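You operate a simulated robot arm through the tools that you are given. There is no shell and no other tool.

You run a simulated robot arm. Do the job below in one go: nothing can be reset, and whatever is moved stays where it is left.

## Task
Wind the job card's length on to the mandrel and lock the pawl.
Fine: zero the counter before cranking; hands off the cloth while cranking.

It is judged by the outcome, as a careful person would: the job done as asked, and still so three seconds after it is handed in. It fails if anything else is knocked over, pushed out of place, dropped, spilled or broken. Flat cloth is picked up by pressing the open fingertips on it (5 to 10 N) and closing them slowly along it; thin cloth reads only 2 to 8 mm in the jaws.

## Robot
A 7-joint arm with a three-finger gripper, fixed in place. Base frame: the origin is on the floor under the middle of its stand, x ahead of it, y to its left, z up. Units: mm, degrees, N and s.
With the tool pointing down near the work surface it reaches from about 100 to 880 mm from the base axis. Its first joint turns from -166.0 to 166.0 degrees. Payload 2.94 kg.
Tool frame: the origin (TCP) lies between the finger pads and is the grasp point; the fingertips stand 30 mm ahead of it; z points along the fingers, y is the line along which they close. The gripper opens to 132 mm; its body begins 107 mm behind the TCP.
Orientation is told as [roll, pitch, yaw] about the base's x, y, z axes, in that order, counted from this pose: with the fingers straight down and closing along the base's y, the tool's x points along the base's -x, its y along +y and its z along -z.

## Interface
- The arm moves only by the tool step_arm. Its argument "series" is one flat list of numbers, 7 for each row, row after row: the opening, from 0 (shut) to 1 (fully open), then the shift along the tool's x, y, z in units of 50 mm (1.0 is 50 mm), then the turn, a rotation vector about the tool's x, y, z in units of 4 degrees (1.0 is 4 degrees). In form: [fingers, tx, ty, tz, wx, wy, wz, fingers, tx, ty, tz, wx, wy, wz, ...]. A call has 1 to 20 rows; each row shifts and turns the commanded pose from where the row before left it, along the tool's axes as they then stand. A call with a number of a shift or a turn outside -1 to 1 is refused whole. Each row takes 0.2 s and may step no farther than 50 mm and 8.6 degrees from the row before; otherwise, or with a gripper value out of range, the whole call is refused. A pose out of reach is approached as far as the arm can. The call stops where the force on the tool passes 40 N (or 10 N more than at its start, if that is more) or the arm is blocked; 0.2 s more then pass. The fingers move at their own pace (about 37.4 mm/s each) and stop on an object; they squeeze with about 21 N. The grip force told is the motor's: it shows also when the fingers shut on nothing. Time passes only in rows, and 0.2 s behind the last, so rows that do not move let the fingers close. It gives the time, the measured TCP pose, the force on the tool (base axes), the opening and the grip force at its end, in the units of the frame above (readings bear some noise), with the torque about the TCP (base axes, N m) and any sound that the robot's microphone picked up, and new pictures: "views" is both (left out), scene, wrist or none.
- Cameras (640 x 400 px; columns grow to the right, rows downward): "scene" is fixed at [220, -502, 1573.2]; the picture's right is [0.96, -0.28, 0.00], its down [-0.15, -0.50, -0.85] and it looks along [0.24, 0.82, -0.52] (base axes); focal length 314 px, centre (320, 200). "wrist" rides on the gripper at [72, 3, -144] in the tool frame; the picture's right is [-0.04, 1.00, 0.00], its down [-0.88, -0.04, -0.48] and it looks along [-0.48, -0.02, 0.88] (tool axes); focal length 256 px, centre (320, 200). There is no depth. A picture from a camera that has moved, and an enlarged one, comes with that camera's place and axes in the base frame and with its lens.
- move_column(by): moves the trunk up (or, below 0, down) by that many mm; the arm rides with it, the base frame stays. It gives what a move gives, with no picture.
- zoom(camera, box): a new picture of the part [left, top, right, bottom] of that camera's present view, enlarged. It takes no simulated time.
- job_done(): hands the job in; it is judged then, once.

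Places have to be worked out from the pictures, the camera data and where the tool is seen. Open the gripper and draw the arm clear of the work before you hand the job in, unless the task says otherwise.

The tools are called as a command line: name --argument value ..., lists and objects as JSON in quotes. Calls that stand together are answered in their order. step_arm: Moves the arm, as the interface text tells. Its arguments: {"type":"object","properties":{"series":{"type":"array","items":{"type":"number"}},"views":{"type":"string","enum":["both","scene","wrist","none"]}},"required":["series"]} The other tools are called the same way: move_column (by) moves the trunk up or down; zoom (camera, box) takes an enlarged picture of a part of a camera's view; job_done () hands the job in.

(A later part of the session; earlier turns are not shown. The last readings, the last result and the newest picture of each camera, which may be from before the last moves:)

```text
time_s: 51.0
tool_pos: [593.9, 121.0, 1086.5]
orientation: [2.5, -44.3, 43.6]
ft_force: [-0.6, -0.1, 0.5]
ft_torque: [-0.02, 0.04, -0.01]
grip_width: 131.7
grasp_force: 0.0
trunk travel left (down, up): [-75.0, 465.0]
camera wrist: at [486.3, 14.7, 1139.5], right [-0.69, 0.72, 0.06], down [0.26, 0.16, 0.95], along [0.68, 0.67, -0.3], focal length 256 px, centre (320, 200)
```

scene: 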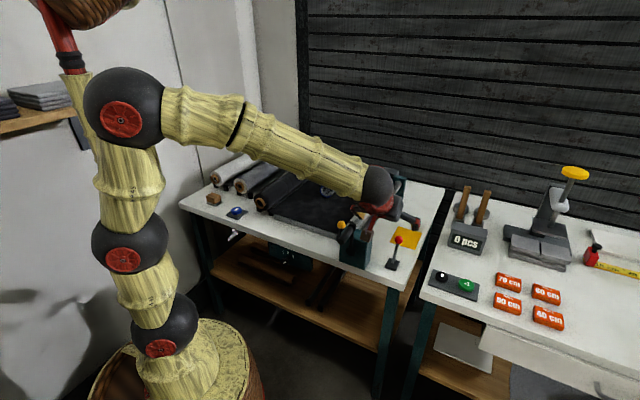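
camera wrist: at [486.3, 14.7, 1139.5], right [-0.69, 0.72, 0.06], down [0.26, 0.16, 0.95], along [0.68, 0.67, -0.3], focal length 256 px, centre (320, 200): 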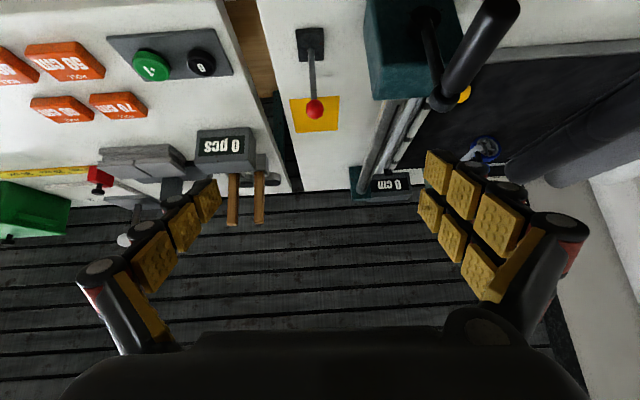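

Ray check puts the ball at about (728, 254, 880), almost exactly along the tool axis. I narrow the fingers to ~70 mm and approach 190 mm along the tool's pointing direction.

step_arm --series '[0.55, 0.037, -0.044, 0.95, 0, 0, 0, 0.55, 0.037, -0.044, 0.95, 0, 0, 0, 0.55, 0.037, -0.044, 0.95, 0, 0, 0, 0.55, 0.037, -0.044, 0.95, 0, 0, 0, 0.55, 0, 0, 0, 0, 0, 0]' --views "both"

zoom --camera "wrist" --box '[200, 60, 440, 260]'

zoom --camera "scene" --box '[330, 190, 440, 280]'

```text
time_s: 52.2
tool_pos: [686.3, 210.5, 944.4]
orientation: [2.5, -44.2, 43.5]
ft_force: [0.7, 0.5, -0.3]
ft_torque: [0.0, -0.01, 0.0]
grip_width: 72.6
grasp_force: 0.0
trunk travel left (down, up): [-75.0, 465.0]
camera wrist: at [579.3, 103.2, 998.1], right [-0.69, 0.72, 0.06], down [0.26, 0.16, 0.95], along [0.68, 0.67, -0.3], focal length 256 px, centre (320, 200)
```

scene: 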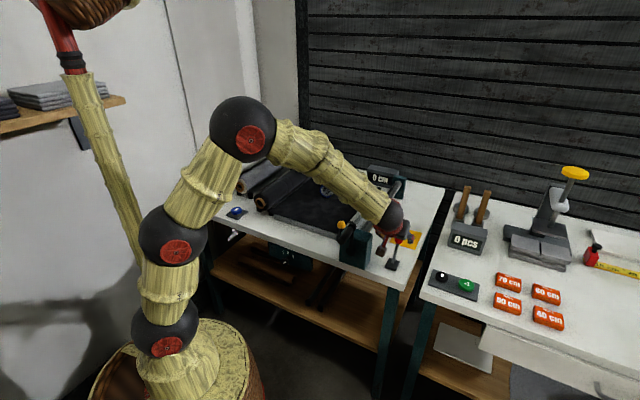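
wrist: 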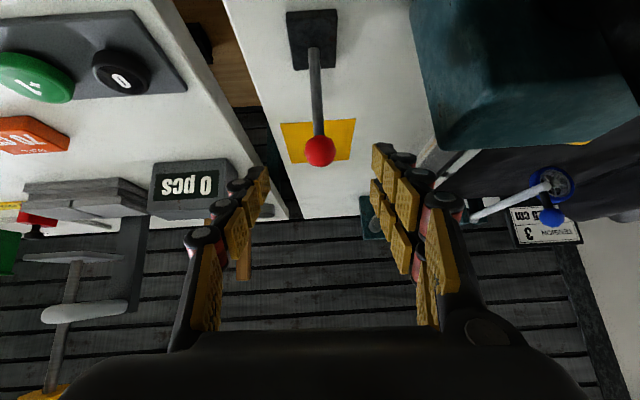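

```text
2.00 times, centred on (320, 160) of wrist
camera zoom: at [579.3, 103.2, 998.1], right [-0.69, 0.72, 0.06], down [0.26, 0.16, 0.95], along [0.68, 0.67, -0.3], focal length 512 px, centre (320, 280)
```

zoom: 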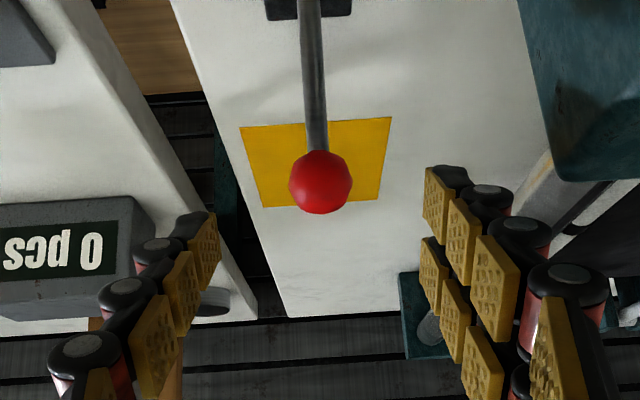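

```text
4.44 times, centred on (385, 235) of scene
camera zoom: at [220.0, -502.0, 1573.2], right [0.96, -0.28, 0.0], down [-0.15, -0.5, -0.85], along [0.24, 0.82, -0.52], focal length 1394 px, centre (31, 44)
```

zoom: 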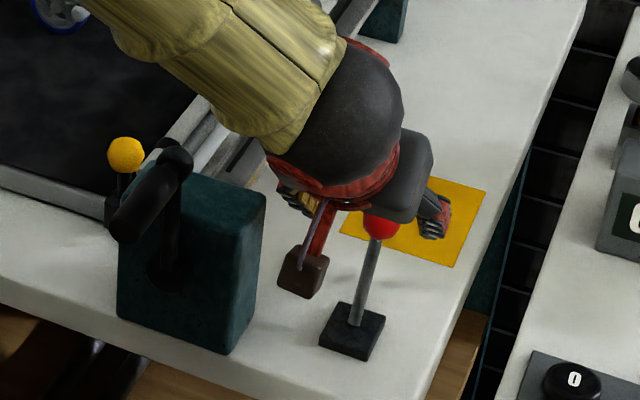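

The ball triangulates to (729, 255, 883) and sits centred between the fingers. I advance 85 mm along the tool axis and close on it.

step_arm --series '[0.55, -0.02, -0.014, 0.85, 0, 0, 0, 0.55, -0.02, -0.014, 0.85, 0, 0, 0, 0.55, 0, 0, 0, 0, 0, 0]' --views "both"

```text
time_s: 53.0
tool_pos: [728.2, 252.3, 886.0]
orientation: [2.6, -44.3, 43.5]
ft_force: [0.2, 0.7, 0.1]
ft_torque: [-0.04, 0.02, -0.01]
grip_width: 72.5
grasp_force: 0.1
trunk travel left (down, up): [-75.0, 465.0]
camera wrist: at [621.9, 145.8, 937.4], right [-0.69, 0.72, 0.06], down [0.26, 0.16, 0.95], along [0.68, 0.67, -0.3], focal length 256 px, centre (320, 200)
```

scene: 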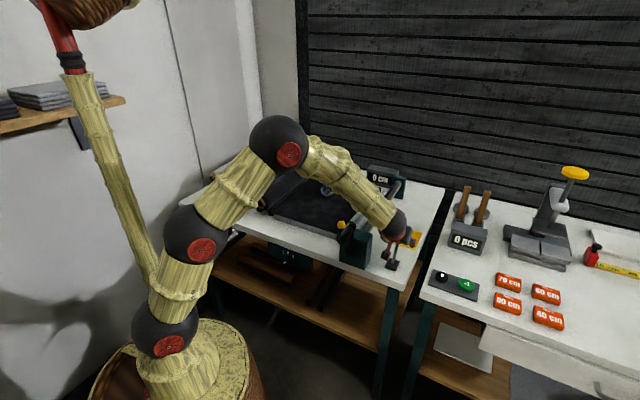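
wrist: 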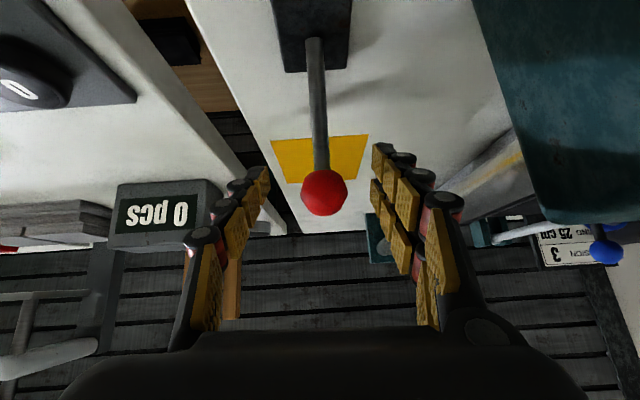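

The ball is right at the TCP in the image. I close the fingers on it.

step_arm --series '[0, 0, 0, 0, 0, 0, 0, 0, 0, 0, 0, 0, 0, 0, 0, 0, 0, 0, 0, 0, 0, 0, 0, 0, 0, 0, 0, 0, 0, 0, 0, 0, 0, 0, 0]' --views "wrist"

```text
time_s: 54.2
tool_pos: [727.0, 252.9, 884.4]
orientation: [2.5, -44.3, 43.6]
ft_force: [-7.4, 7.4, -0.4]
ft_torque: [0.1, 0.03, 0.04]
grip_width: 26.2
grasp_force: 33.2
trunk travel left (down, up): [-75.0, 465.0]
camera wrist: at [620.6, 146.6, 937.7], right [-0.69, 0.72, 0.06], down [0.26, 0.16, 0.95], along [0.68, 0.67, -0.3], focal length 256 px, centre (320, 200)
```

wrist: 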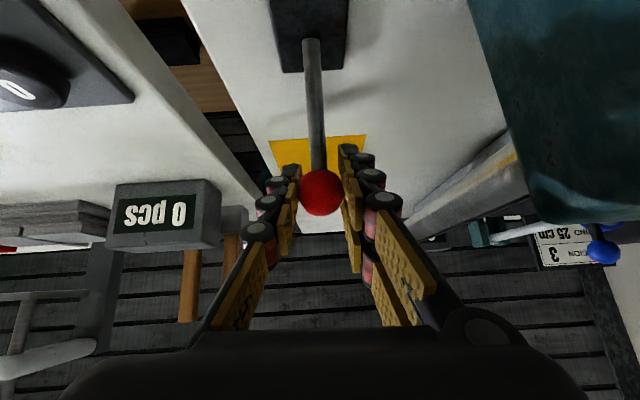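

The ball is held (26 mm). It yields only in the v–z plane, so I swing it along its arc toward the robot, first a small ~12° test.

step_arm --series '[0, 0.066, 0.004, -0.178, 0, 0, 0, 0, 0.085, 0.003, -0.169, 0, 0, 0]' --views "scene"

```text
time_s: 54.8
tool_pos: [715.9, 241.3, 891.9]
orientation: [2.5, -44.1, 43.6]
ft_force: [-4.3, 19.8, -5.9]
ft_torque: [0.65, -0.7, 0.08]
grip_width: 26.4
grasp_force: 44.4
trunk travel left (down, up): [-75.0, 465.0]
```

scene: 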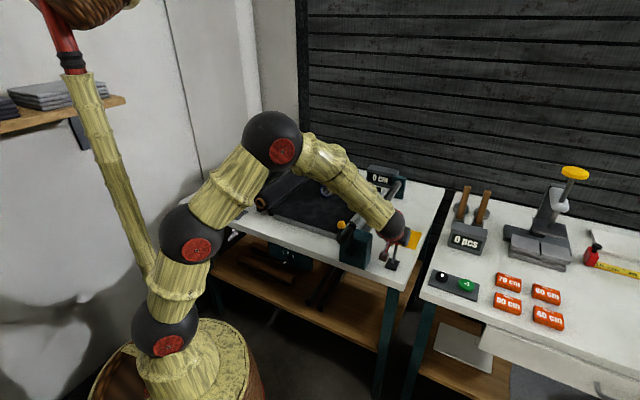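

The lever moves with ~11 N along and some side load; I correct a few mm toward −u and continue along the arc past upright.

step_arm --series '[0, 0.099, 0.03, -0.16, 0, 0, 0, 0, 0.119, 0.03, -0.148, 0, 0, 0, 0, 0.131, 0.01, -0.135, 0, 0, 0]' --views "none"

zoom --camera "scene" --box '[330, 190, 440, 280]'

```text
time_s: 55.6
tool_pos: [695.5, 221.6, 896.8]
orientation: [2.3, -44.3, 43.5]
ft_force: [4.8, 14.7, -0.2]
ft_torque: [0.76, -0.82, 0.05]
grip_width: 27.3
grasp_force: 45.3
trunk travel left (down, up): [-75.0, 465.0]
```

```text
4.44 times, centred on (385, 235) of scene
camera zoom: at [220.0, -502.0, 1573.2], right [0.96, -0.28, 0.0], down [-0.15, -0.5, -0.85], along [0.24, 0.82, -0.52], focal length 1394 px, centre (31, 44)
```

zoom: 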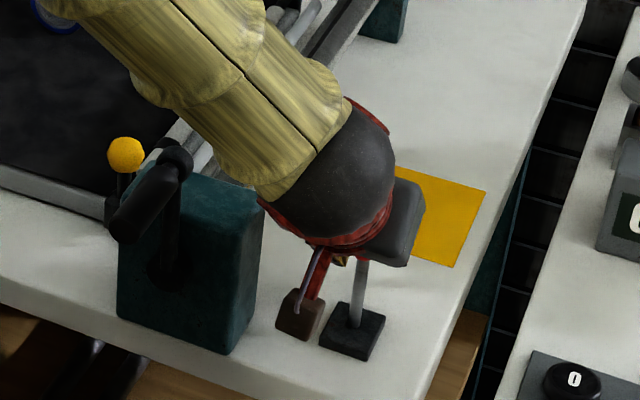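

step_arm --series '[0, 0.145, 0.02, -0.121, 0, 0, 0, 0, 0.158, 0.02, -0.105, 0, 0, 0, 0, 0.167, 0.01, -0.087, 0, 0, 0, 0, 0.175, 0, -0.069, 0, 0, 0]' --views "none"

zoom --camera "scene" --box '[330, 190, 440, 280]'

```text
time_s: 56.6
tool_pos: [670.7, 195.8, 889.0]
orientation: [2.5, -44.3, 43.3]
ft_force: [20.2, -5.0, 5.8]
ft_torque: [0.81, -0.73, 0.03]
grip_width: 27.1
grasp_force: 44.6
trunk travel left (down, up): [-75.0, 465.0]
```

```text
4.44 times, centred on (385, 235) of scene
camera zoom: at [220.0, -502.0, 1573.2], right [0.96, -0.28, 0.0], down [-0.15, -0.5, -0.85], along [0.24, 0.82, -0.52], focal length 1394 px, centre (31, 44)
```

zoom: 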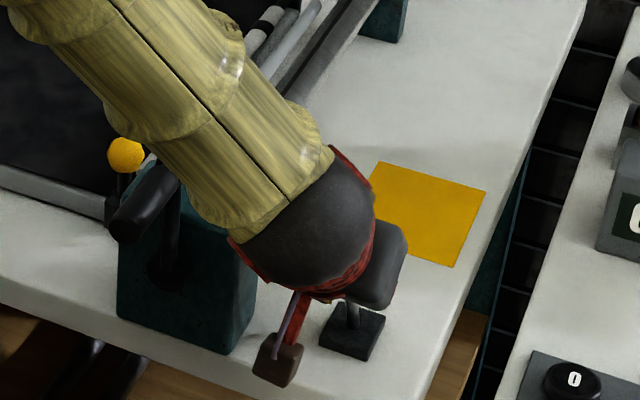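

The lever is now leaning toward the robot (~−25°). I ease off the side load and push the last few degrees to find its stop.

step_arm --series '[0, 0.097, -0.04, -0.03, 0, 0, 0, 0, 0.097, -0.03, -0.03, 0, 0, 0]' --views "both"

```text
time_s: 57.2
tool_pos: [666.2, 192.2, 885.7]
orientation: [2.5, -44.5, 43.7]
ft_force: [30.2, 14.6, 15.2]
ft_torque: [0.62, -0.72, -0.13]
grip_width: 27.0
grasp_force: 45.0
trunk travel left (down, up): [-75.0, 465.0]
camera wrist: at [558.8, 85.4, 937.8], right [-0.69, 0.72, 0.06], down [0.25, 0.16, 0.95], along [0.68, 0.67, -0.29], focal length 256 px, centre (320, 200)
```

scene: 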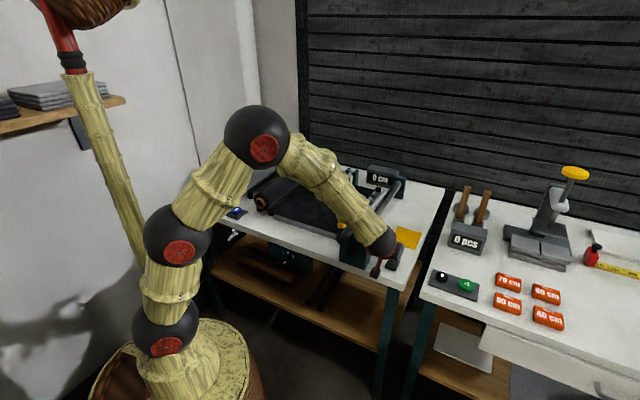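
wrist: 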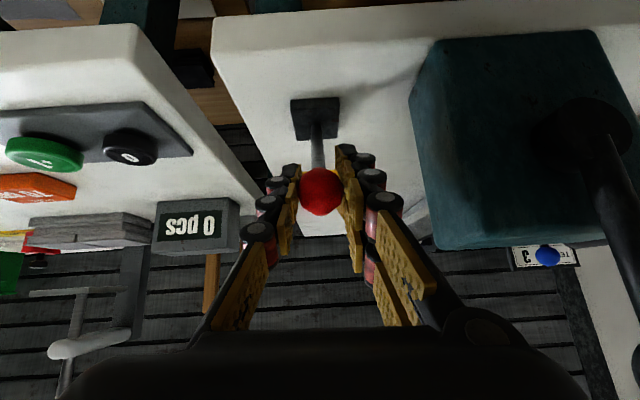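

The force rose to ~32 N along −v: the lever is at its other stop. I open the fingers and back off along the tool axis.

step_arm --series '[0.6, 0, 0, 0, 0, 0, 0, 0.6, 0, 0, 0, 0, 0, 0, 0.6, 0, 0, 0, 0, 0, 0, 0.6, 0, 0, 0, 0, 0, 0, 0.6, 0, 0, 0, 0, 0, 0, 0.6, 0, 0, -0.5, 0, 0, 0, 0.6, 0, 0, -0.9, 0, 0, 0, 0.6, 0, 0, -0.9, 0, 0, 0, 0.6, 0, 0, -0.9, 0, 0, 0, 0.6, 0, 0, -0.9, 0, 0, 0]' --views "both"

zoom --camera "scene" --box '[330, 190, 440, 280]'

```text
time_s: 59.4
tool_pos: [566.1, 81.8, 1028.2]
orientation: [2.6, -44.3, 43.4]
ft_force: [0.2, -0.7, 0.1]
ft_torque: [-0.03, 0.02, 0.01]
grip_width: 79.3
grasp_force: 0.1
trunk travel left (down, up): [-75.0, 465.0]
camera wrist: at [458.4, -24.0, 1082.1], right [-0.69, 0.72, 0.06], down [0.26, 0.16, 0.95], along [0.68, 0.67, -0.3], focal length 256 px, centre (320, 200)
```

scene: 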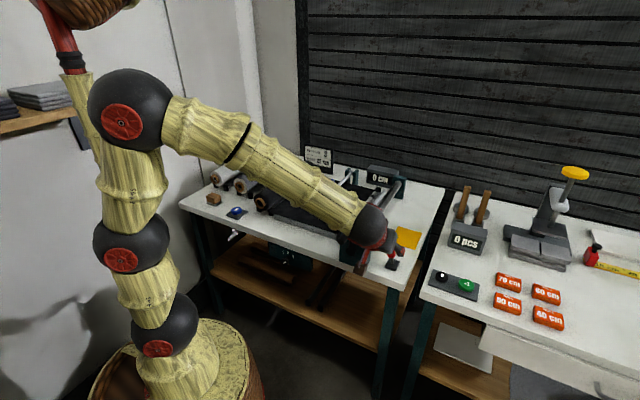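
wrist: 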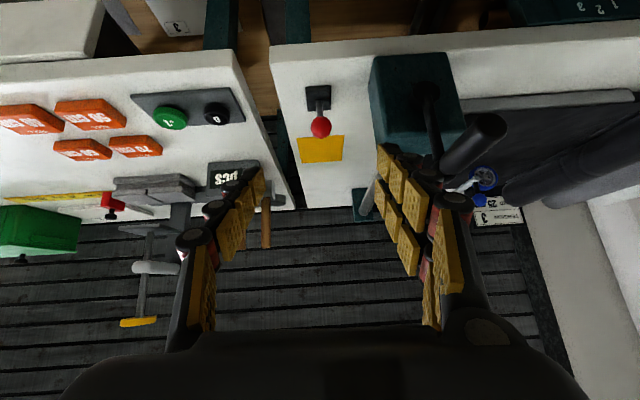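

```text
4.44 times, centred on (385, 235) of scene
camera zoom: at [220.0, -502.0, 1573.2], right [0.96, -0.28, 0.0], down [-0.15, -0.5, -0.85], along [0.24, 0.82, -0.52], focal length 1394 px, centre (31, 44)
```

zoom: 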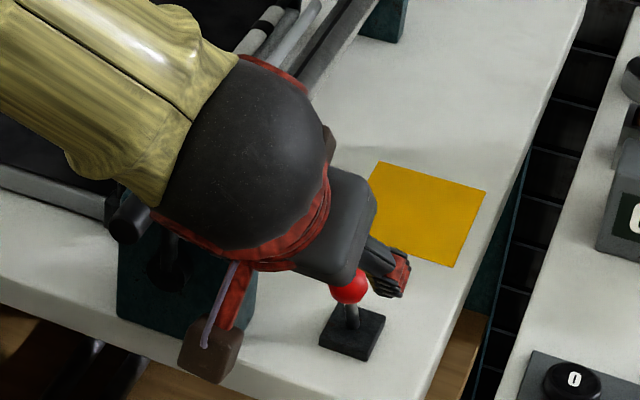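

The lever stays leaning toward the robot. Now I return to the crank: rise, tilt the tool forward to horizontal, and slide back over the handle.

step_arm --series '[1, -0.437, 0.02, -0.454, 0, 0, 0, 1, -0.437, 0.02, -0.454, 0, 0, 0, 1, 0, 0, 0, 0, -1, 0, 1, 0, 0, 0, 0, -1, 0, 1, 0, 0, 0, 0, -1, 0, 1, 0, 0, 0, 0, -1, 0, 1, 0, 0, 0, 0, -1, 0, 1, 0, 0, 0, 0, -1, 0, 1, 0, 0, 0, 0, -1, 0, 1, 0, 0, 0, 0, -1, 0, 1, 0, 0, 0, 0, -1, 0, 1, 0, 0, 0, 0, -1, 0, 1, 0, 0.88, 0, 0, 0, 0, 1, 0, 0.88, 0, 0, 0, 0, 1, 0, 0.88, 0, 0, 0, 0, 1, -0.098, 0, 0.93, 0, 0, 0]' --views "both"

zoom --camera "scene" --box '[315, 165, 415, 275]'

```text
time_s: 62.8
tool_pos: [504.7, 210.3, 1098.8]
orientation: [17.5, -84.0, 27.8]
ft_force: [-1.3, 0.8, 0.4]
ft_torque: [0.0, 0.02, -0.03]
grip_width: 131.6
grasp_force: 0.2
trunk travel left (down, up): [-75.0, 465.0]
camera wrist: at [396.2, 107.7, 1041.1], right [-0.71, 0.71, 0.07], down [-0.22, -0.32, 0.92], along [0.67, 0.63, 0.39], focal length 256 px, centre (320, 200)
```

scene: 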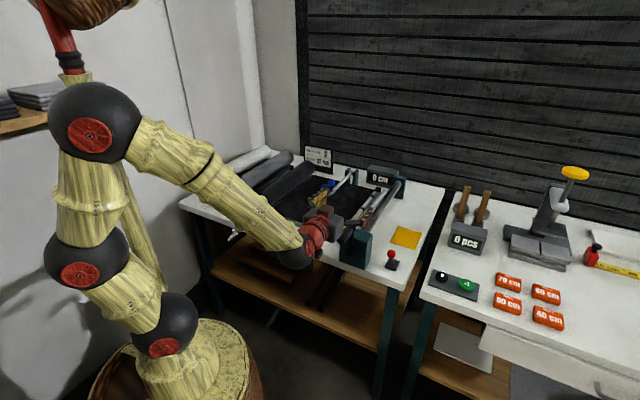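
wrist: 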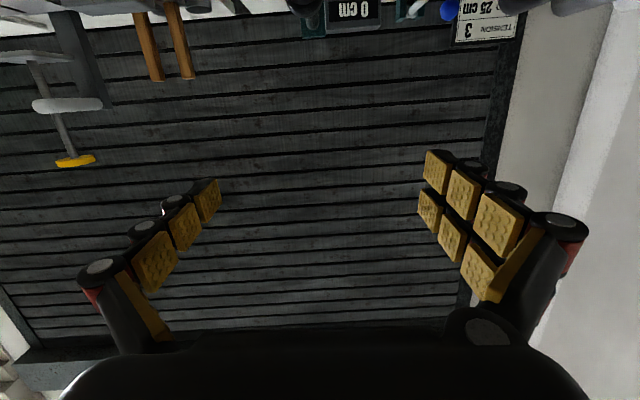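

```text
3.64 times, centred on (365, 220) of scene
camera zoom: at [220.0, -502.0, 1573.2], right [0.96, -0.28, 0.0], down [-0.15, -0.5, -0.85], along [0.24, 0.82, -0.52], focal length 1140 px, centre (156, 127)
```

zoom: 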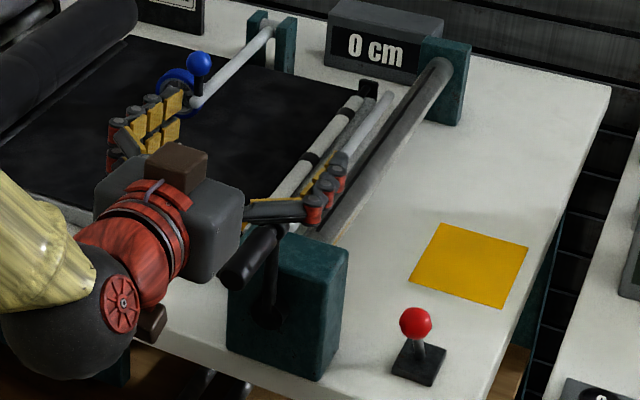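

Lever now leans toward the robot and the handle is still at the top. I descend 121 mm to the handle and close on it.

step_arm --series '[1, 0.803, -0.043, 0.086, 0, 0, 0, 1, 0.803, -0.043, 0.086, 0, 0, 0, 1, 0.803, -0.043, 0.086, 0, 0, 0, 1, 0, 0, 0, 0, 0, 0, 0, 0, 0, 0, 0, 0, 0, 0, 0, 0, 0, 0, 0, 0, 0, 0, 0, 0, 0, 0, 0, 0, 0, 0, 0, 0, 0, 0, 0, 0, 0, 0, 0, 0, 0, 0, 0, 0, 0, 0, 0, 0, 0, 0, 0, 0, 0, 0, 0, 0, 0, 0, 0, 0, 0, 0]' --views "wrist"

```text
time_s: 65.4
tool_pos: [507.1, 209.8, 977.3]
orientation: [17.8, -84.2, 27.6]
ft_force: [-1.3, 4.3, 0.9]
ft_torque: [0.09, 0.02, 0.17]
grip_width: 23.6
grasp_force: 20.4
trunk travel left (down, up): [-75.0, 465.0]
camera wrist: at [399.0, 106.7, 919.1], right [-0.71, 0.7, 0.07], down [-0.22, -0.32, 0.92], along [0.67, 0.63, 0.39], focal length 256 px, centre (320, 200)
```

wrist: 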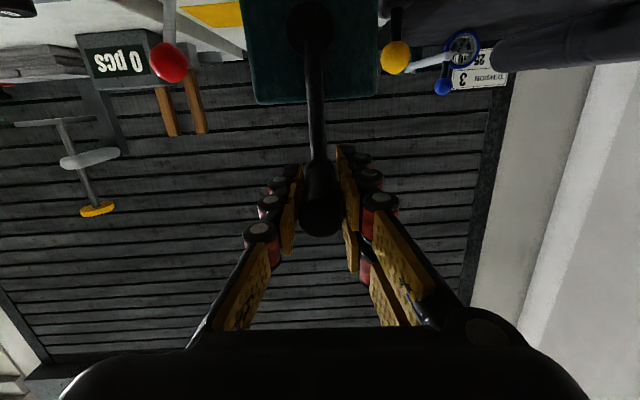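

Handle gripped again (23.6 mm). I repeat the small clockwise test now that the pawl lever has been thrown.

step_arm --series '[0, -0.003, -0.12, 0, 0, 0, 0, 0, 0.005, -0.15, 0, 0, 0, 0]' --views "none"

zoom --camera "scene" --box '[315, 165, 415, 275]'

```text
time_s: 66.0
tool_pos: [516.3, 198.6, 976.5]
orientation: [17.7, -84.1, 27.5]
ft_force: [0.1, 6.2, 1.3]
ft_torque: [0.48, -0.22, 0.15]
grip_width: 23.2
grasp_force: 44.9
trunk travel left (down, up): [-75.0, 465.0]
```

```text
3.64 times, centred on (365, 220) of scene
camera zoom: at [220.0, -502.0, 1573.2], right [0.96, -0.28, 0.0], down [-0.15, -0.5, -0.85], along [0.24, 0.82, -0.52], focal length 1140 px, centre (156, 127)
```

zoom: 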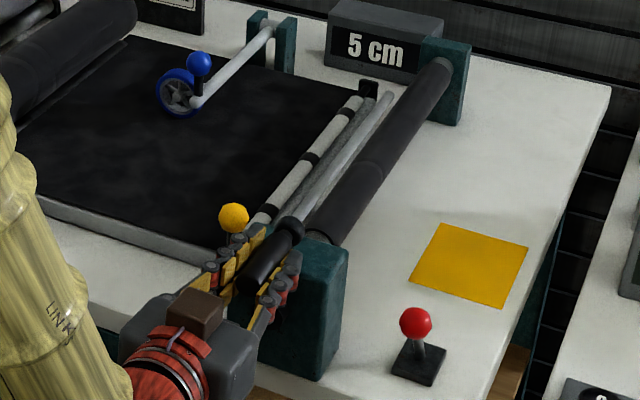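

A 14 mm pull (≈7°) already made the counter read 5 cm and cloth appears on the mandrel, so clockwise winds and it's fast. I go on in very small steps, watching the counter.

step_arm --series '[0, 0.01, -0.08, 0.001, 0, 0, 0]' --views "none"

zoom --camera "scene" --box '[315, 165, 415, 275]'

```text
time_s: 66.4
tool_pos: [519.4, 197.3, 975.6]
orientation: [17.7, -84.1, 27.7]
ft_force: [-2.2, 5.0, 2.1]
ft_torque: [0.31, 0.0, 0.15]
grip_width: 23.1
grasp_force: 44.6
trunk travel left (down, up): [-75.0, 465.0]
```

```text
3.64 times, centred on (365, 220) of scene
camera zoom: at [220.0, -502.0, 1573.2], right [0.96, -0.28, 0.0], down [-0.15, -0.5, -0.85], along [0.24, 0.82, -0.52], focal length 1140 px, centre (156, 127)
```

zoom: 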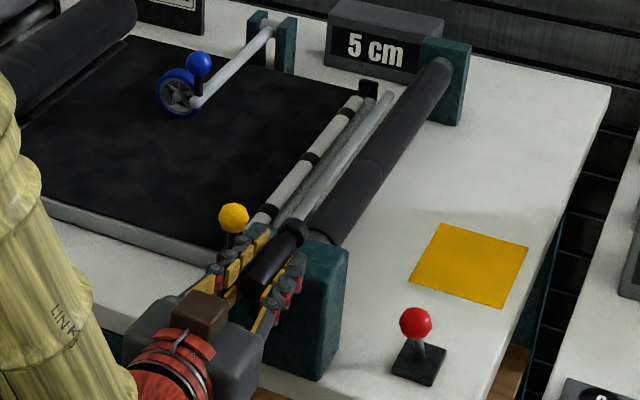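

step_arm --series '[0, 0.018, -0.12, 0.002, 0, 0, 0]' --views "none"

zoom --camera "scene" --box '[360, 155, 410, 190]'

```text
time_s: 66.8
tool_pos: [524.3, 191.5, 974.2]
orientation: [17.8, -84.0, 27.5]
ft_force: [-2.9, 3.4, 0.7]
ft_torque: [0.28, 0.03, 0.11]
grip_width: 23.5
grasp_force: 45.2
trunk travel left (down, up): [-75.0, 465.0]
```

```text
11.43 times, centred on (385, 172) of scene
camera zoom: at [220.0, -502.0, 1573.2], right [0.96, -0.28, 0.0], down [-0.15, -0.5, -0.85], along [0.24, 0.82, -0.52], focal length 3583 px, centre (-423, 514)
```

zoom: 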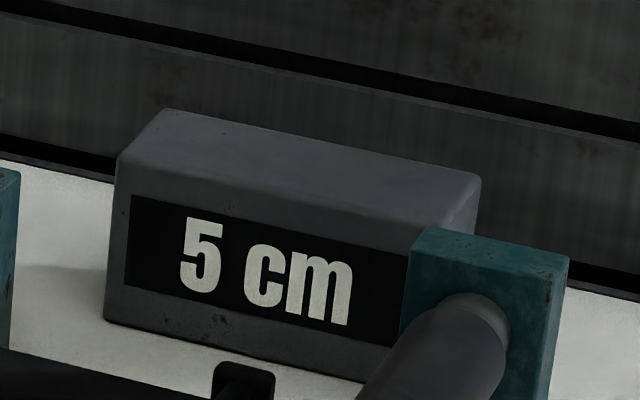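

Still 5 cm at ≈12°, with only ~4 N of crank load. The counter evidently steps by 5 cm; I continue along the circle (centre u≈211, z≈865, radius ≈112) in ~6° rows, checking the counter.

step_arm --series '[0, 0.053, -0.228, 0.005, 0, 0, 0, 0, 0.076, -0.221, 0.007, 0, 0, 0]' --views "none"

zoom --camera "scene" --box '[315, 155, 415, 265]'

```text
time_s: 67.4
tool_pos: [540.0, 176.0, 967.1]
orientation: [17.5, -84.0, 27.8]
ft_force: [0.4, 3.9, -1.0]
ft_torque: [0.36, -0.13, 0.21]
grip_width: 23.4
grasp_force: 45.1
trunk travel left (down, up): [-75.0, 465.0]
```

```text
3.64 times, centred on (365, 210) of scene
camera zoom: at [220.0, -502.0, 1573.2], right [0.96, -0.28, 0.0], down [-0.15, -0.5, -0.85], along [0.24, 0.82, -0.52], focal length 1140 px, centre (156, 164)
```

zoom: 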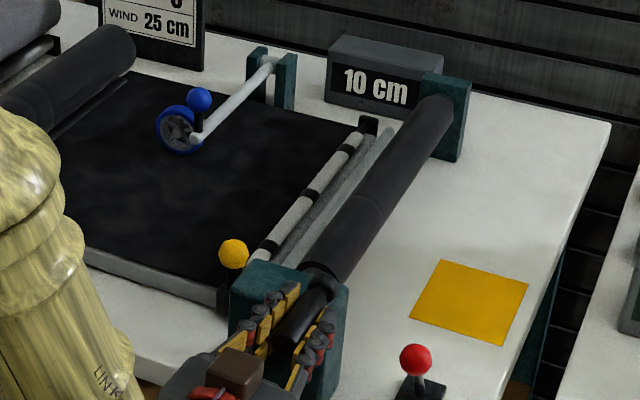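

Counter 10 cm at ≈24.5°. It shows 5 cm steps, so I'll locate the changeover angles with 3° moves, checking after each.

step_arm --series '[0, 0.047, -0.107, 0.005, 0, 0, 0]' --views "none"

zoom --camera "scene" --box '[360, 155, 410, 190]'

step_arm --series '[0, 0.053, -0.105, 0.005, 0, 0, 0]' --views "none"

zoom --camera "scene" --box '[360, 155, 410, 190]'

```text
time_s: 67.8
tool_pos: [543.3, 173.6, 965.2]
orientation: [17.9, -84.0, 27.5]
ft_force: [-2.5, 5.3, -0.5]
ft_torque: [0.31, -0.12, 0.21]
grip_width: 23.1
grasp_force: 45.5
trunk travel left (down, up): [-75.0, 465.0]
```

```text
11.43 times, centred on (385, 172) of scene
camera zoom: at [220.0, -502.0, 1573.2], right [0.96, -0.28, 0.0], down [-0.15, -0.5, -0.85], along [0.24, 0.82, -0.52], focal length 3583 px, centre (-423, 514)
```

zoom: 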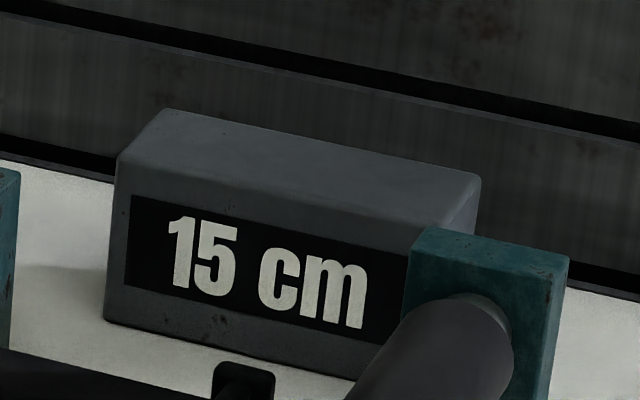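

```text
time_s: 68.2
tool_pos: [547.8, 170.2, 961.6]
orientation: [17.7, -84.0, 27.6]
ft_force: [-0.4, 5.7, 0.5]
ft_torque: [0.45, -0.21, 0.16]
grip_width: 23.1
grasp_force: 44.8
trunk travel left (down, up): [-75.0, 465.0]
```

```text
11.43 times, centred on (385, 172) of scene
camera zoom: at [220.0, -502.0, 1573.2], right [0.96, -0.28, 0.0], down [-0.15, -0.5, -0.85], along [0.24, 0.82, -0.52], focal length 3583 px, centre (-423, 514)
```

zoom: 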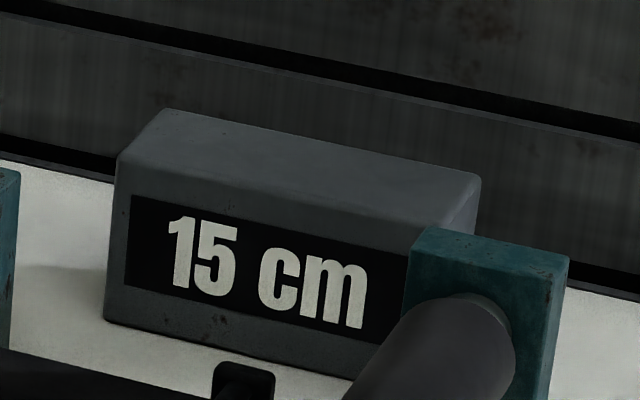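

Changeover to 15 cm lies at ≈25–26.7°, which suits ~10° per 5 cm with rounding. I carry on toward the 20 cm changeover (expected ≈35–36°) in small steps.

step_arm --series '[0, 0.074, -0.129, 0.0075, 0, 0, 0]' --views "none"

zoom --camera "scene" --box '[360, 155, 410, 190]'

step_arm --series '[0, 0.0422, -0.0657, 0.004, 0, 0, 0]' --views "none"

zoom --camera "scene" --box '[360, 155, 410, 190]'

```text
time_s: 68.6
tool_pos: [551.6, 164.5, 957.8]
orientation: [17.6, -84.0, 27.7]
ft_force: [-2.8, 2.4, -0.1]
ft_torque: [0.4, -0.1, 0.16]
grip_width: 22.8
grasp_force: 45.2
trunk travel left (down, up): [-75.0, 465.0]
```

```text
11.43 times, centred on (385, 172) of scene
camera zoom: at [220.0, -502.0, 1573.2], right [0.96, -0.28, 0.0], down [-0.15, -0.5, -0.85], along [0.24, 0.82, -0.52], focal length 3583 px, centre (-423, 514)
```

zoom: 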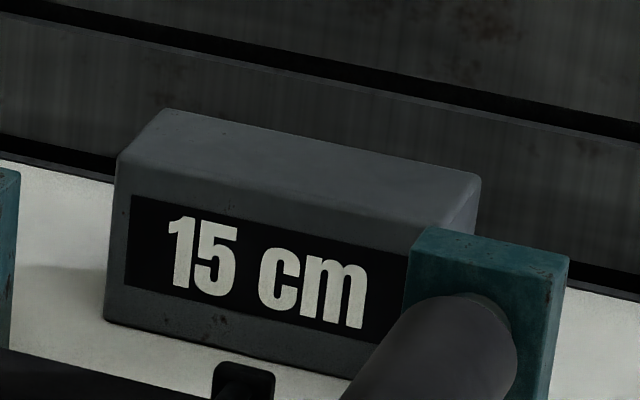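

```text
time_s: 69.0
tool_pos: [553.9, 163.4, 955.8]
orientation: [17.7, -84.0, 27.6]
ft_force: [-1.6, 4.6, 2.6]
ft_torque: [0.2, 0.04, 0.18]
grip_width: 22.9
grasp_force: 45.2
trunk travel left (down, up): [-75.0, 465.0]
```

```text
11.43 times, centred on (385, 172) of scene
camera zoom: at [220.0, -502.0, 1573.2], right [0.96, -0.28, 0.0], down [-0.15, -0.5, -0.85], along [0.24, 0.82, -0.52], focal length 3583 px, centre (-423, 514)
```

zoom: 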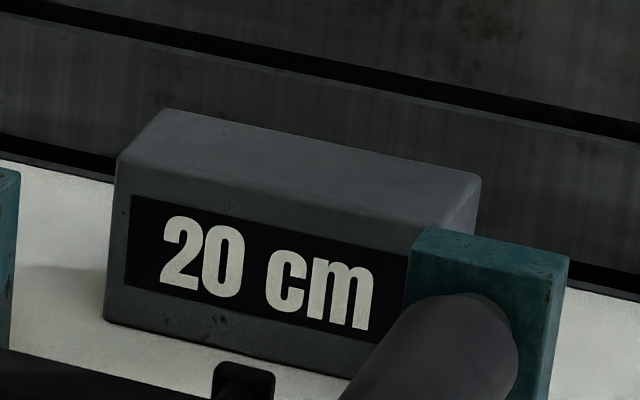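

The 20 cm changeover came at ≈35–36°, confirming ~10° per 5 cm with rounding; so 25 cm should begin at ≈45° and be centred at ≈50°. I move to 42°, then by 2°.

step_arm --series '[0, 0.07, -0.094, 0.007, 0, 0, 0, 0, 0.07, -0.094, 0.007, 0, 0, 0]' --views "none"

zoom --camera "scene" --box '[360, 155, 410, 190]'

step_arm --series '[0, 0.051, -0.0594, 0.0053, 0, 0, 0]' --views "none"

zoom --camera "scene" --box '[360, 155, 410, 190]'

```text
time_s: 69.6
tool_pos: [559.2, 156.4, 948.4]
orientation: [17.7, -83.9, 27.6]
ft_force: [-2.2, 6.0, -1.9]
ft_torque: [0.58, -0.29, -0.39]
grip_width: 22.7
grasp_force: 45.2
trunk travel left (down, up): [-75.0, 465.0]
```

```text
11.43 times, centred on (385, 172) of scene
camera zoom: at [220.0, -502.0, 1573.2], right [0.96, -0.28, 0.0], down [-0.15, -0.5, -0.85], along [0.24, 0.82, -0.52], focal length 3583 px, centre (-423, 514)
```

zoom: 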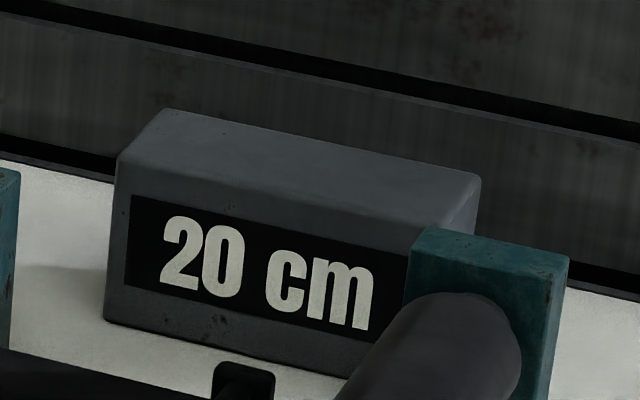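

```text
time_s: 70.0
tool_pos: [561.3, 154.4, 945.8]
orientation: [17.8, -84.1, 27.5]
ft_force: [-5.3, 6.8, -0.5]
ft_torque: [0.34, 0.07, -0.5]
grip_width: 22.6
grasp_force: 44.8
trunk travel left (down, up): [-75.0, 465.0]
```

```text
11.43 times, centred on (385, 172) of scene
camera zoom: at [220.0, -502.0, 1573.2], right [0.96, -0.28, 0.0], down [-0.15, -0.5, -0.85], along [0.24, 0.82, -0.52], focal length 3583 px, centre (-423, 514)
```

zoom: 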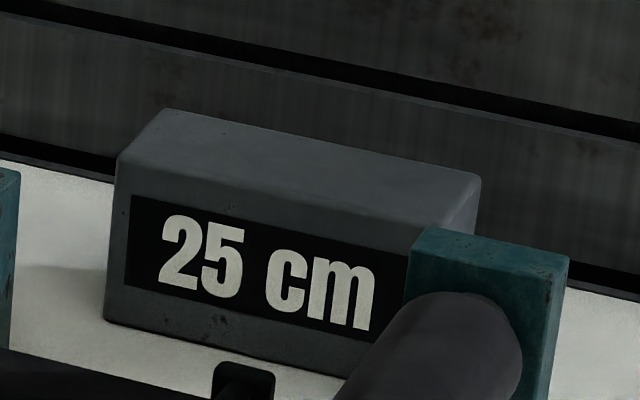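

The counter now reads 25 cm, just past the changeover (≈43.5°). As the display seems to round to the nearest 5, I go on ~3° so the true length sits well inside the 25 cm band.

step_arm --series '[0, 0.107, -0.071, 0.011, 0, 0, 0]' --views "both"

zoom --camera "scene" --box '[315, 155, 415, 265]'

```text
time_s: 70.4
tool_pos: [563.7, 151.1, 940.1]
orientation: [17.6, -84.0, 27.7]
ft_force: [-4.3, 3.3, -0.1]
ft_torque: [0.13, 0.13, -0.52]
grip_width: 22.8
grasp_force: 44.6
trunk travel left (down, up): [-75.0, 465.0]
camera wrist: at [456.1, 49.2, 882.9], right [-0.7, 0.71, 0.07], down [-0.22, -0.32, 0.92], along [0.67, 0.63, 0.38], focal length 256 px, centre (320, 200)
```

scene: 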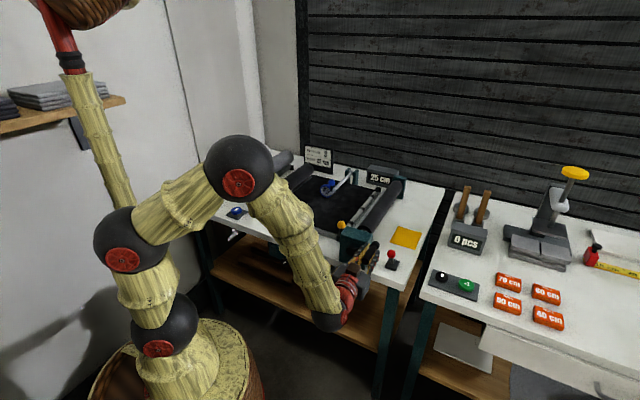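
wrist: 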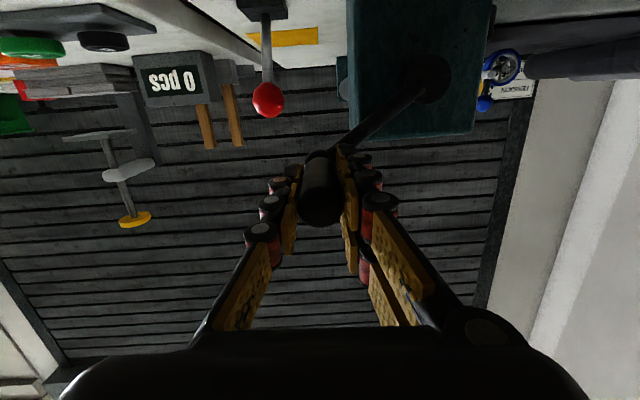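

```text
3.64 times, centred on (365, 210) of scene
camera zoom: at [220.0, -502.0, 1573.2], right [0.96, -0.28, 0.0], down [-0.15, -0.5, -0.85], along [0.24, 0.82, -0.52], focal length 1140 px, centre (156, 164)
```

zoom: 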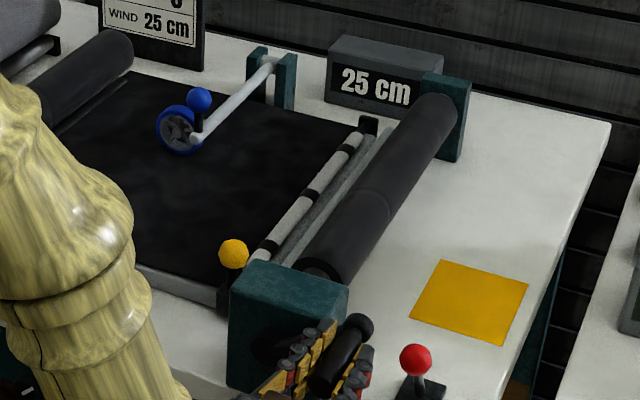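

25 cm, about 47° on. Before letting go entirely, I open the fingers only slightly (to ~34 mm) as a cage to see whether the crank stays put on its own.

step_arm --series '[0.26, 0, 0, 0, 0, 0, 0, 0.26, 0, 0, 0, 0, 0, 0, 0.26, 0, 0, 0, 0, 0, 0, 0.26, 0, 0, 0, 0, 0, 0]' --views "both"

zoom --camera "wrist" --box '[240, 130, 420, 260]'

zoom --camera "scene" --box '[315, 155, 415, 265]'

```text
time_s: 71.4
tool_pos: [566.2, 151.9, 940.2]
orientation: [17.9, -84.0, 27.4]
ft_force: [0.2, 1.0, 0.6]
ft_torque: [0.0, 0.05, 0.03]
grip_width: 34.4
grasp_force: 0.1
trunk travel left (down, up): [-75.0, 465.0]
camera wrist: at [456.4, 49.1, 883.0], right [-0.71, 0.71, 0.07], down [-0.22, -0.32, 0.92], along [0.67, 0.63, 0.39], focal length 256 px, centre (320, 200)
```

scene: 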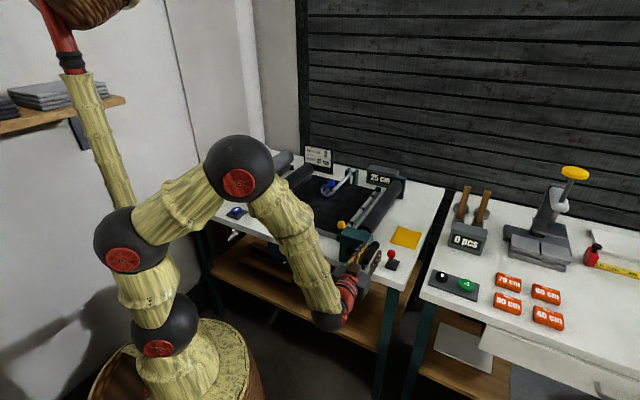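
wrist: 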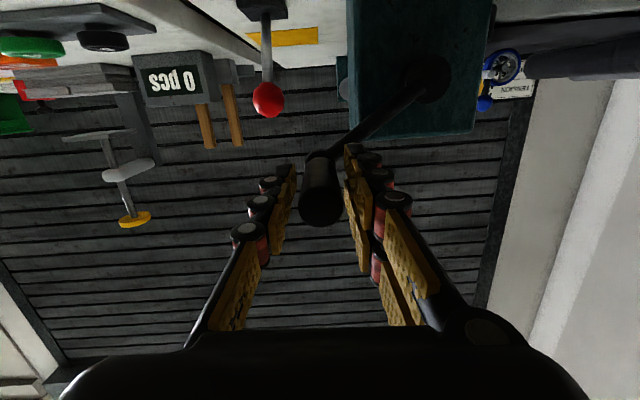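

```text
3.08 times, centred on (330, 195) of wrist
camera zoom: at [456.4, 49.1, 883.0], right [-0.71, 0.71, 0.07], down [-0.22, -0.32, 0.92], along [0.67, 0.63, 0.39], focal length 788 px, centre (289, 215)
```

zoom: 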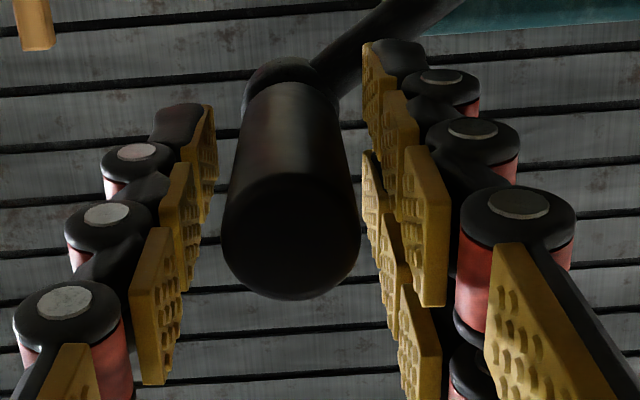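

```text
3.64 times, centred on (365, 210) of scene
camera zoom: at [220.0, -502.0, 1573.2], right [0.96, -0.28, 0.0], down [-0.15, -0.5, -0.85], along [0.24, 0.82, -0.52], focal length 1140 px, centre (156, 164)
```

zoom: 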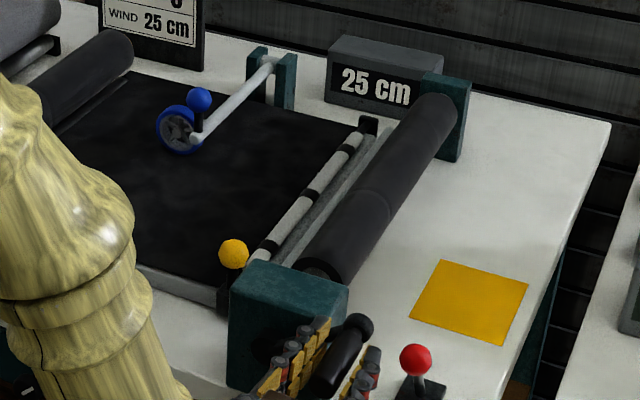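

The handle stays centred in the loosened fingers and the counter holds at 25 cm, so the crank rests by itself. The handle now stands close to the red lever's approach path, so I'll pass below it: open wider and lower the tool ~88 mm straight down off the handle.

step_arm --series '[0.8, 0, 0, 0, 0, 0, 0, 0.8, 0, 0, 0, 0, 0, 0, 0.8, 0, 0, 0, 0, 0, 0, 0.8, 0, 0, 0, 0, 0, 0, 0.8, 0, 0, 0, 0, 0, 0, 0.8, 0, 0, 0, 0, 0, 0, 0.8, 0.584, -0.024, 0.063, 0, 0, 0, 0.8, 0.584, -0.024, 0.063, 0, 0, 0, 0.8, 0.584, -0.024, 0.063, 0, 0, 0]' --views "both"

zoom --camera "scene" --box '[315, 155, 415, 275]'

```text
time_s: 73.4
tool_pos: [565.6, 151.4, 851.2]
orientation: [17.8, -83.9, 27.5]
ft_force: [0.4, -0.4, 0.0]
ft_torque: [-0.01, -0.02, -0.01]
grip_width: 105.8
grasp_force: 0.0
trunk travel left (down, up): [-75.0, 465.0]
camera wrist: at [457.6, 49.4, 794.2], right [-0.71, 0.71, 0.07], down [-0.22, -0.32, 0.92], along [0.67, 0.63, 0.39], focal length 256 px, centre (320, 200)
```

scene: 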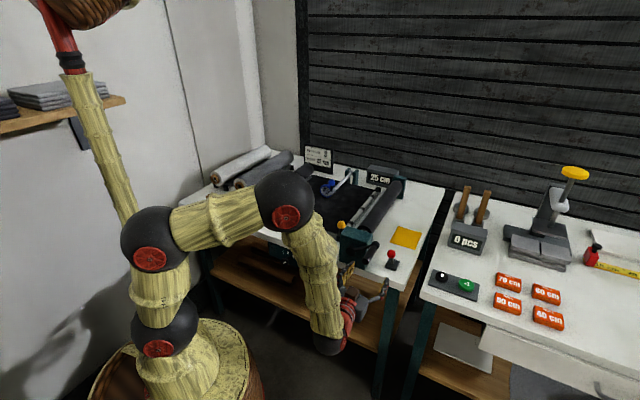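
wrist: 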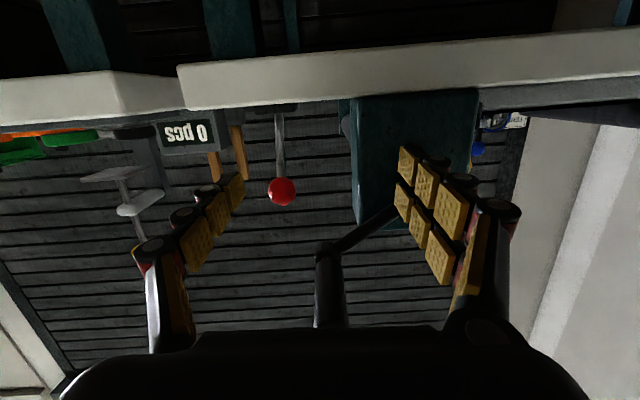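

```text
3.33 times, centred on (365, 215) of scene
camera zoom: at [220.0, -502.0, 1573.2], right [0.96, -0.28, 0.0], down [-0.15, -0.5, -0.85], along [0.24, 0.82, -0.52], focal length 1045 px, centre (170, 150)
```

zoom: 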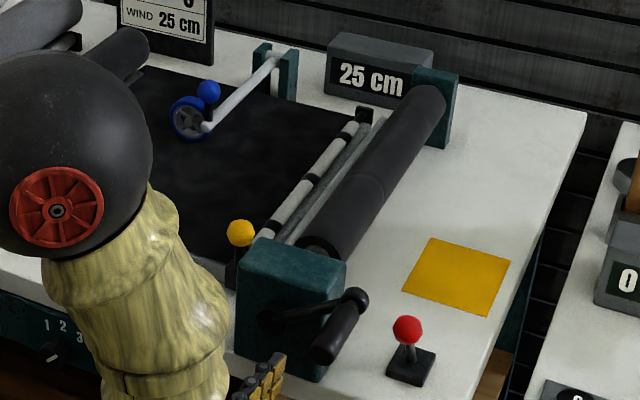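

Clear of the handle; counter 25 cm and crank unmoved. I level the tool (slightly nose-up), close the fingers, and slide right to line up with the red lever at u≈337, below the crank handle.

step_arm --series '[0.8, 0, 0, 0, 0, -1, 0, 0.8, 0, 0, 0, 0, -1, 0, 0, 0, 0, 0, 0, 0, 0, 0, 0, 0, 0, 0, 0, 0, 0, 0, 0, 0, 0, 0, 0, 0, 0, 0, 0, 0, 0, 0, 0, 0, 0, 0, 0, 0, 0, 0, 0, 0, 0, 0, 0, 0, 0, 0, 0, 0, 0, 0, 0, 0, 0, 0, 0, 0, 0, 0, 0, 0, -0.45, 0, 0, 0, 0, 0, 0, -0.45, 0, 0, 0, 0]' --views "both"

zoom --camera "scene" --box '[315, 155, 415, 275]'

```text
time_s: 76.0
tool_pos: [597.3, 120.6, 850.2]
orientation: [141.8, -87.0, -96.5]
ft_force: [-0.6, 0.6, 0.1]
ft_torque: [0.03, 0.02, 0.01]
grip_width: 0.0
grasp_force: 20.8
trunk travel left (down, up): [-75.0, 465.0]
camera wrist: at [495.5, 25.0, 772.6], right [-0.71, 0.7, 0.08], down [-0.31, -0.41, 0.86], along [0.63, 0.58, 0.51], focal length 256 px, centre (320, 200)
```

scene: 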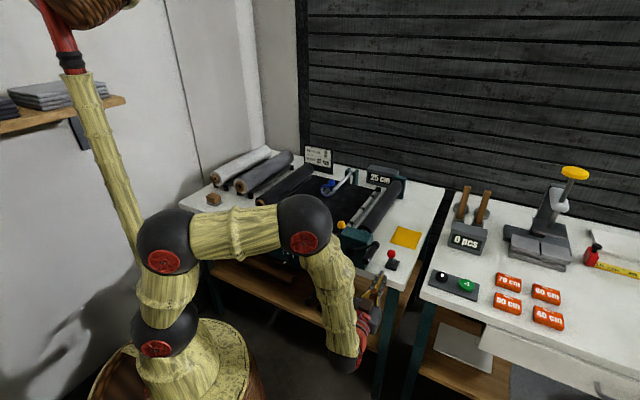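
wrist: 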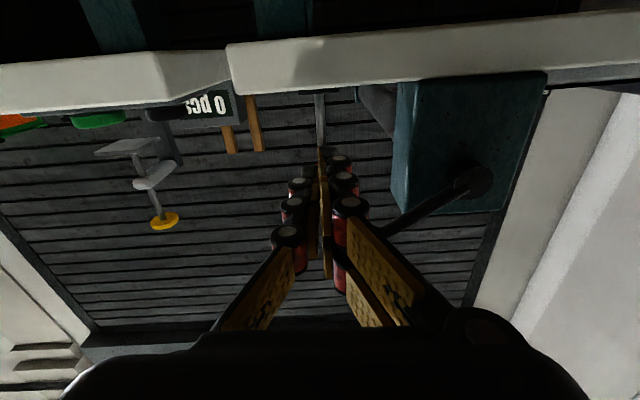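

```text
3.33 times, centred on (365, 215) of scene
camera zoom: at [220.0, -502.0, 1573.2], right [0.96, -0.28, 0.0], down [-0.15, -0.5, -0.85], along [0.24, 0.82, -0.52], focal length 1045 px, centre (170, 150)
```

zoom: 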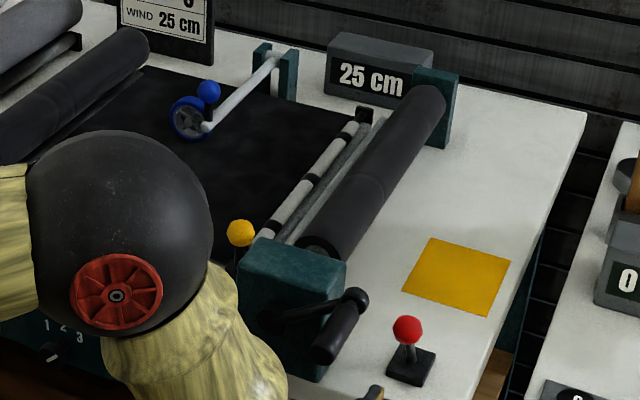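

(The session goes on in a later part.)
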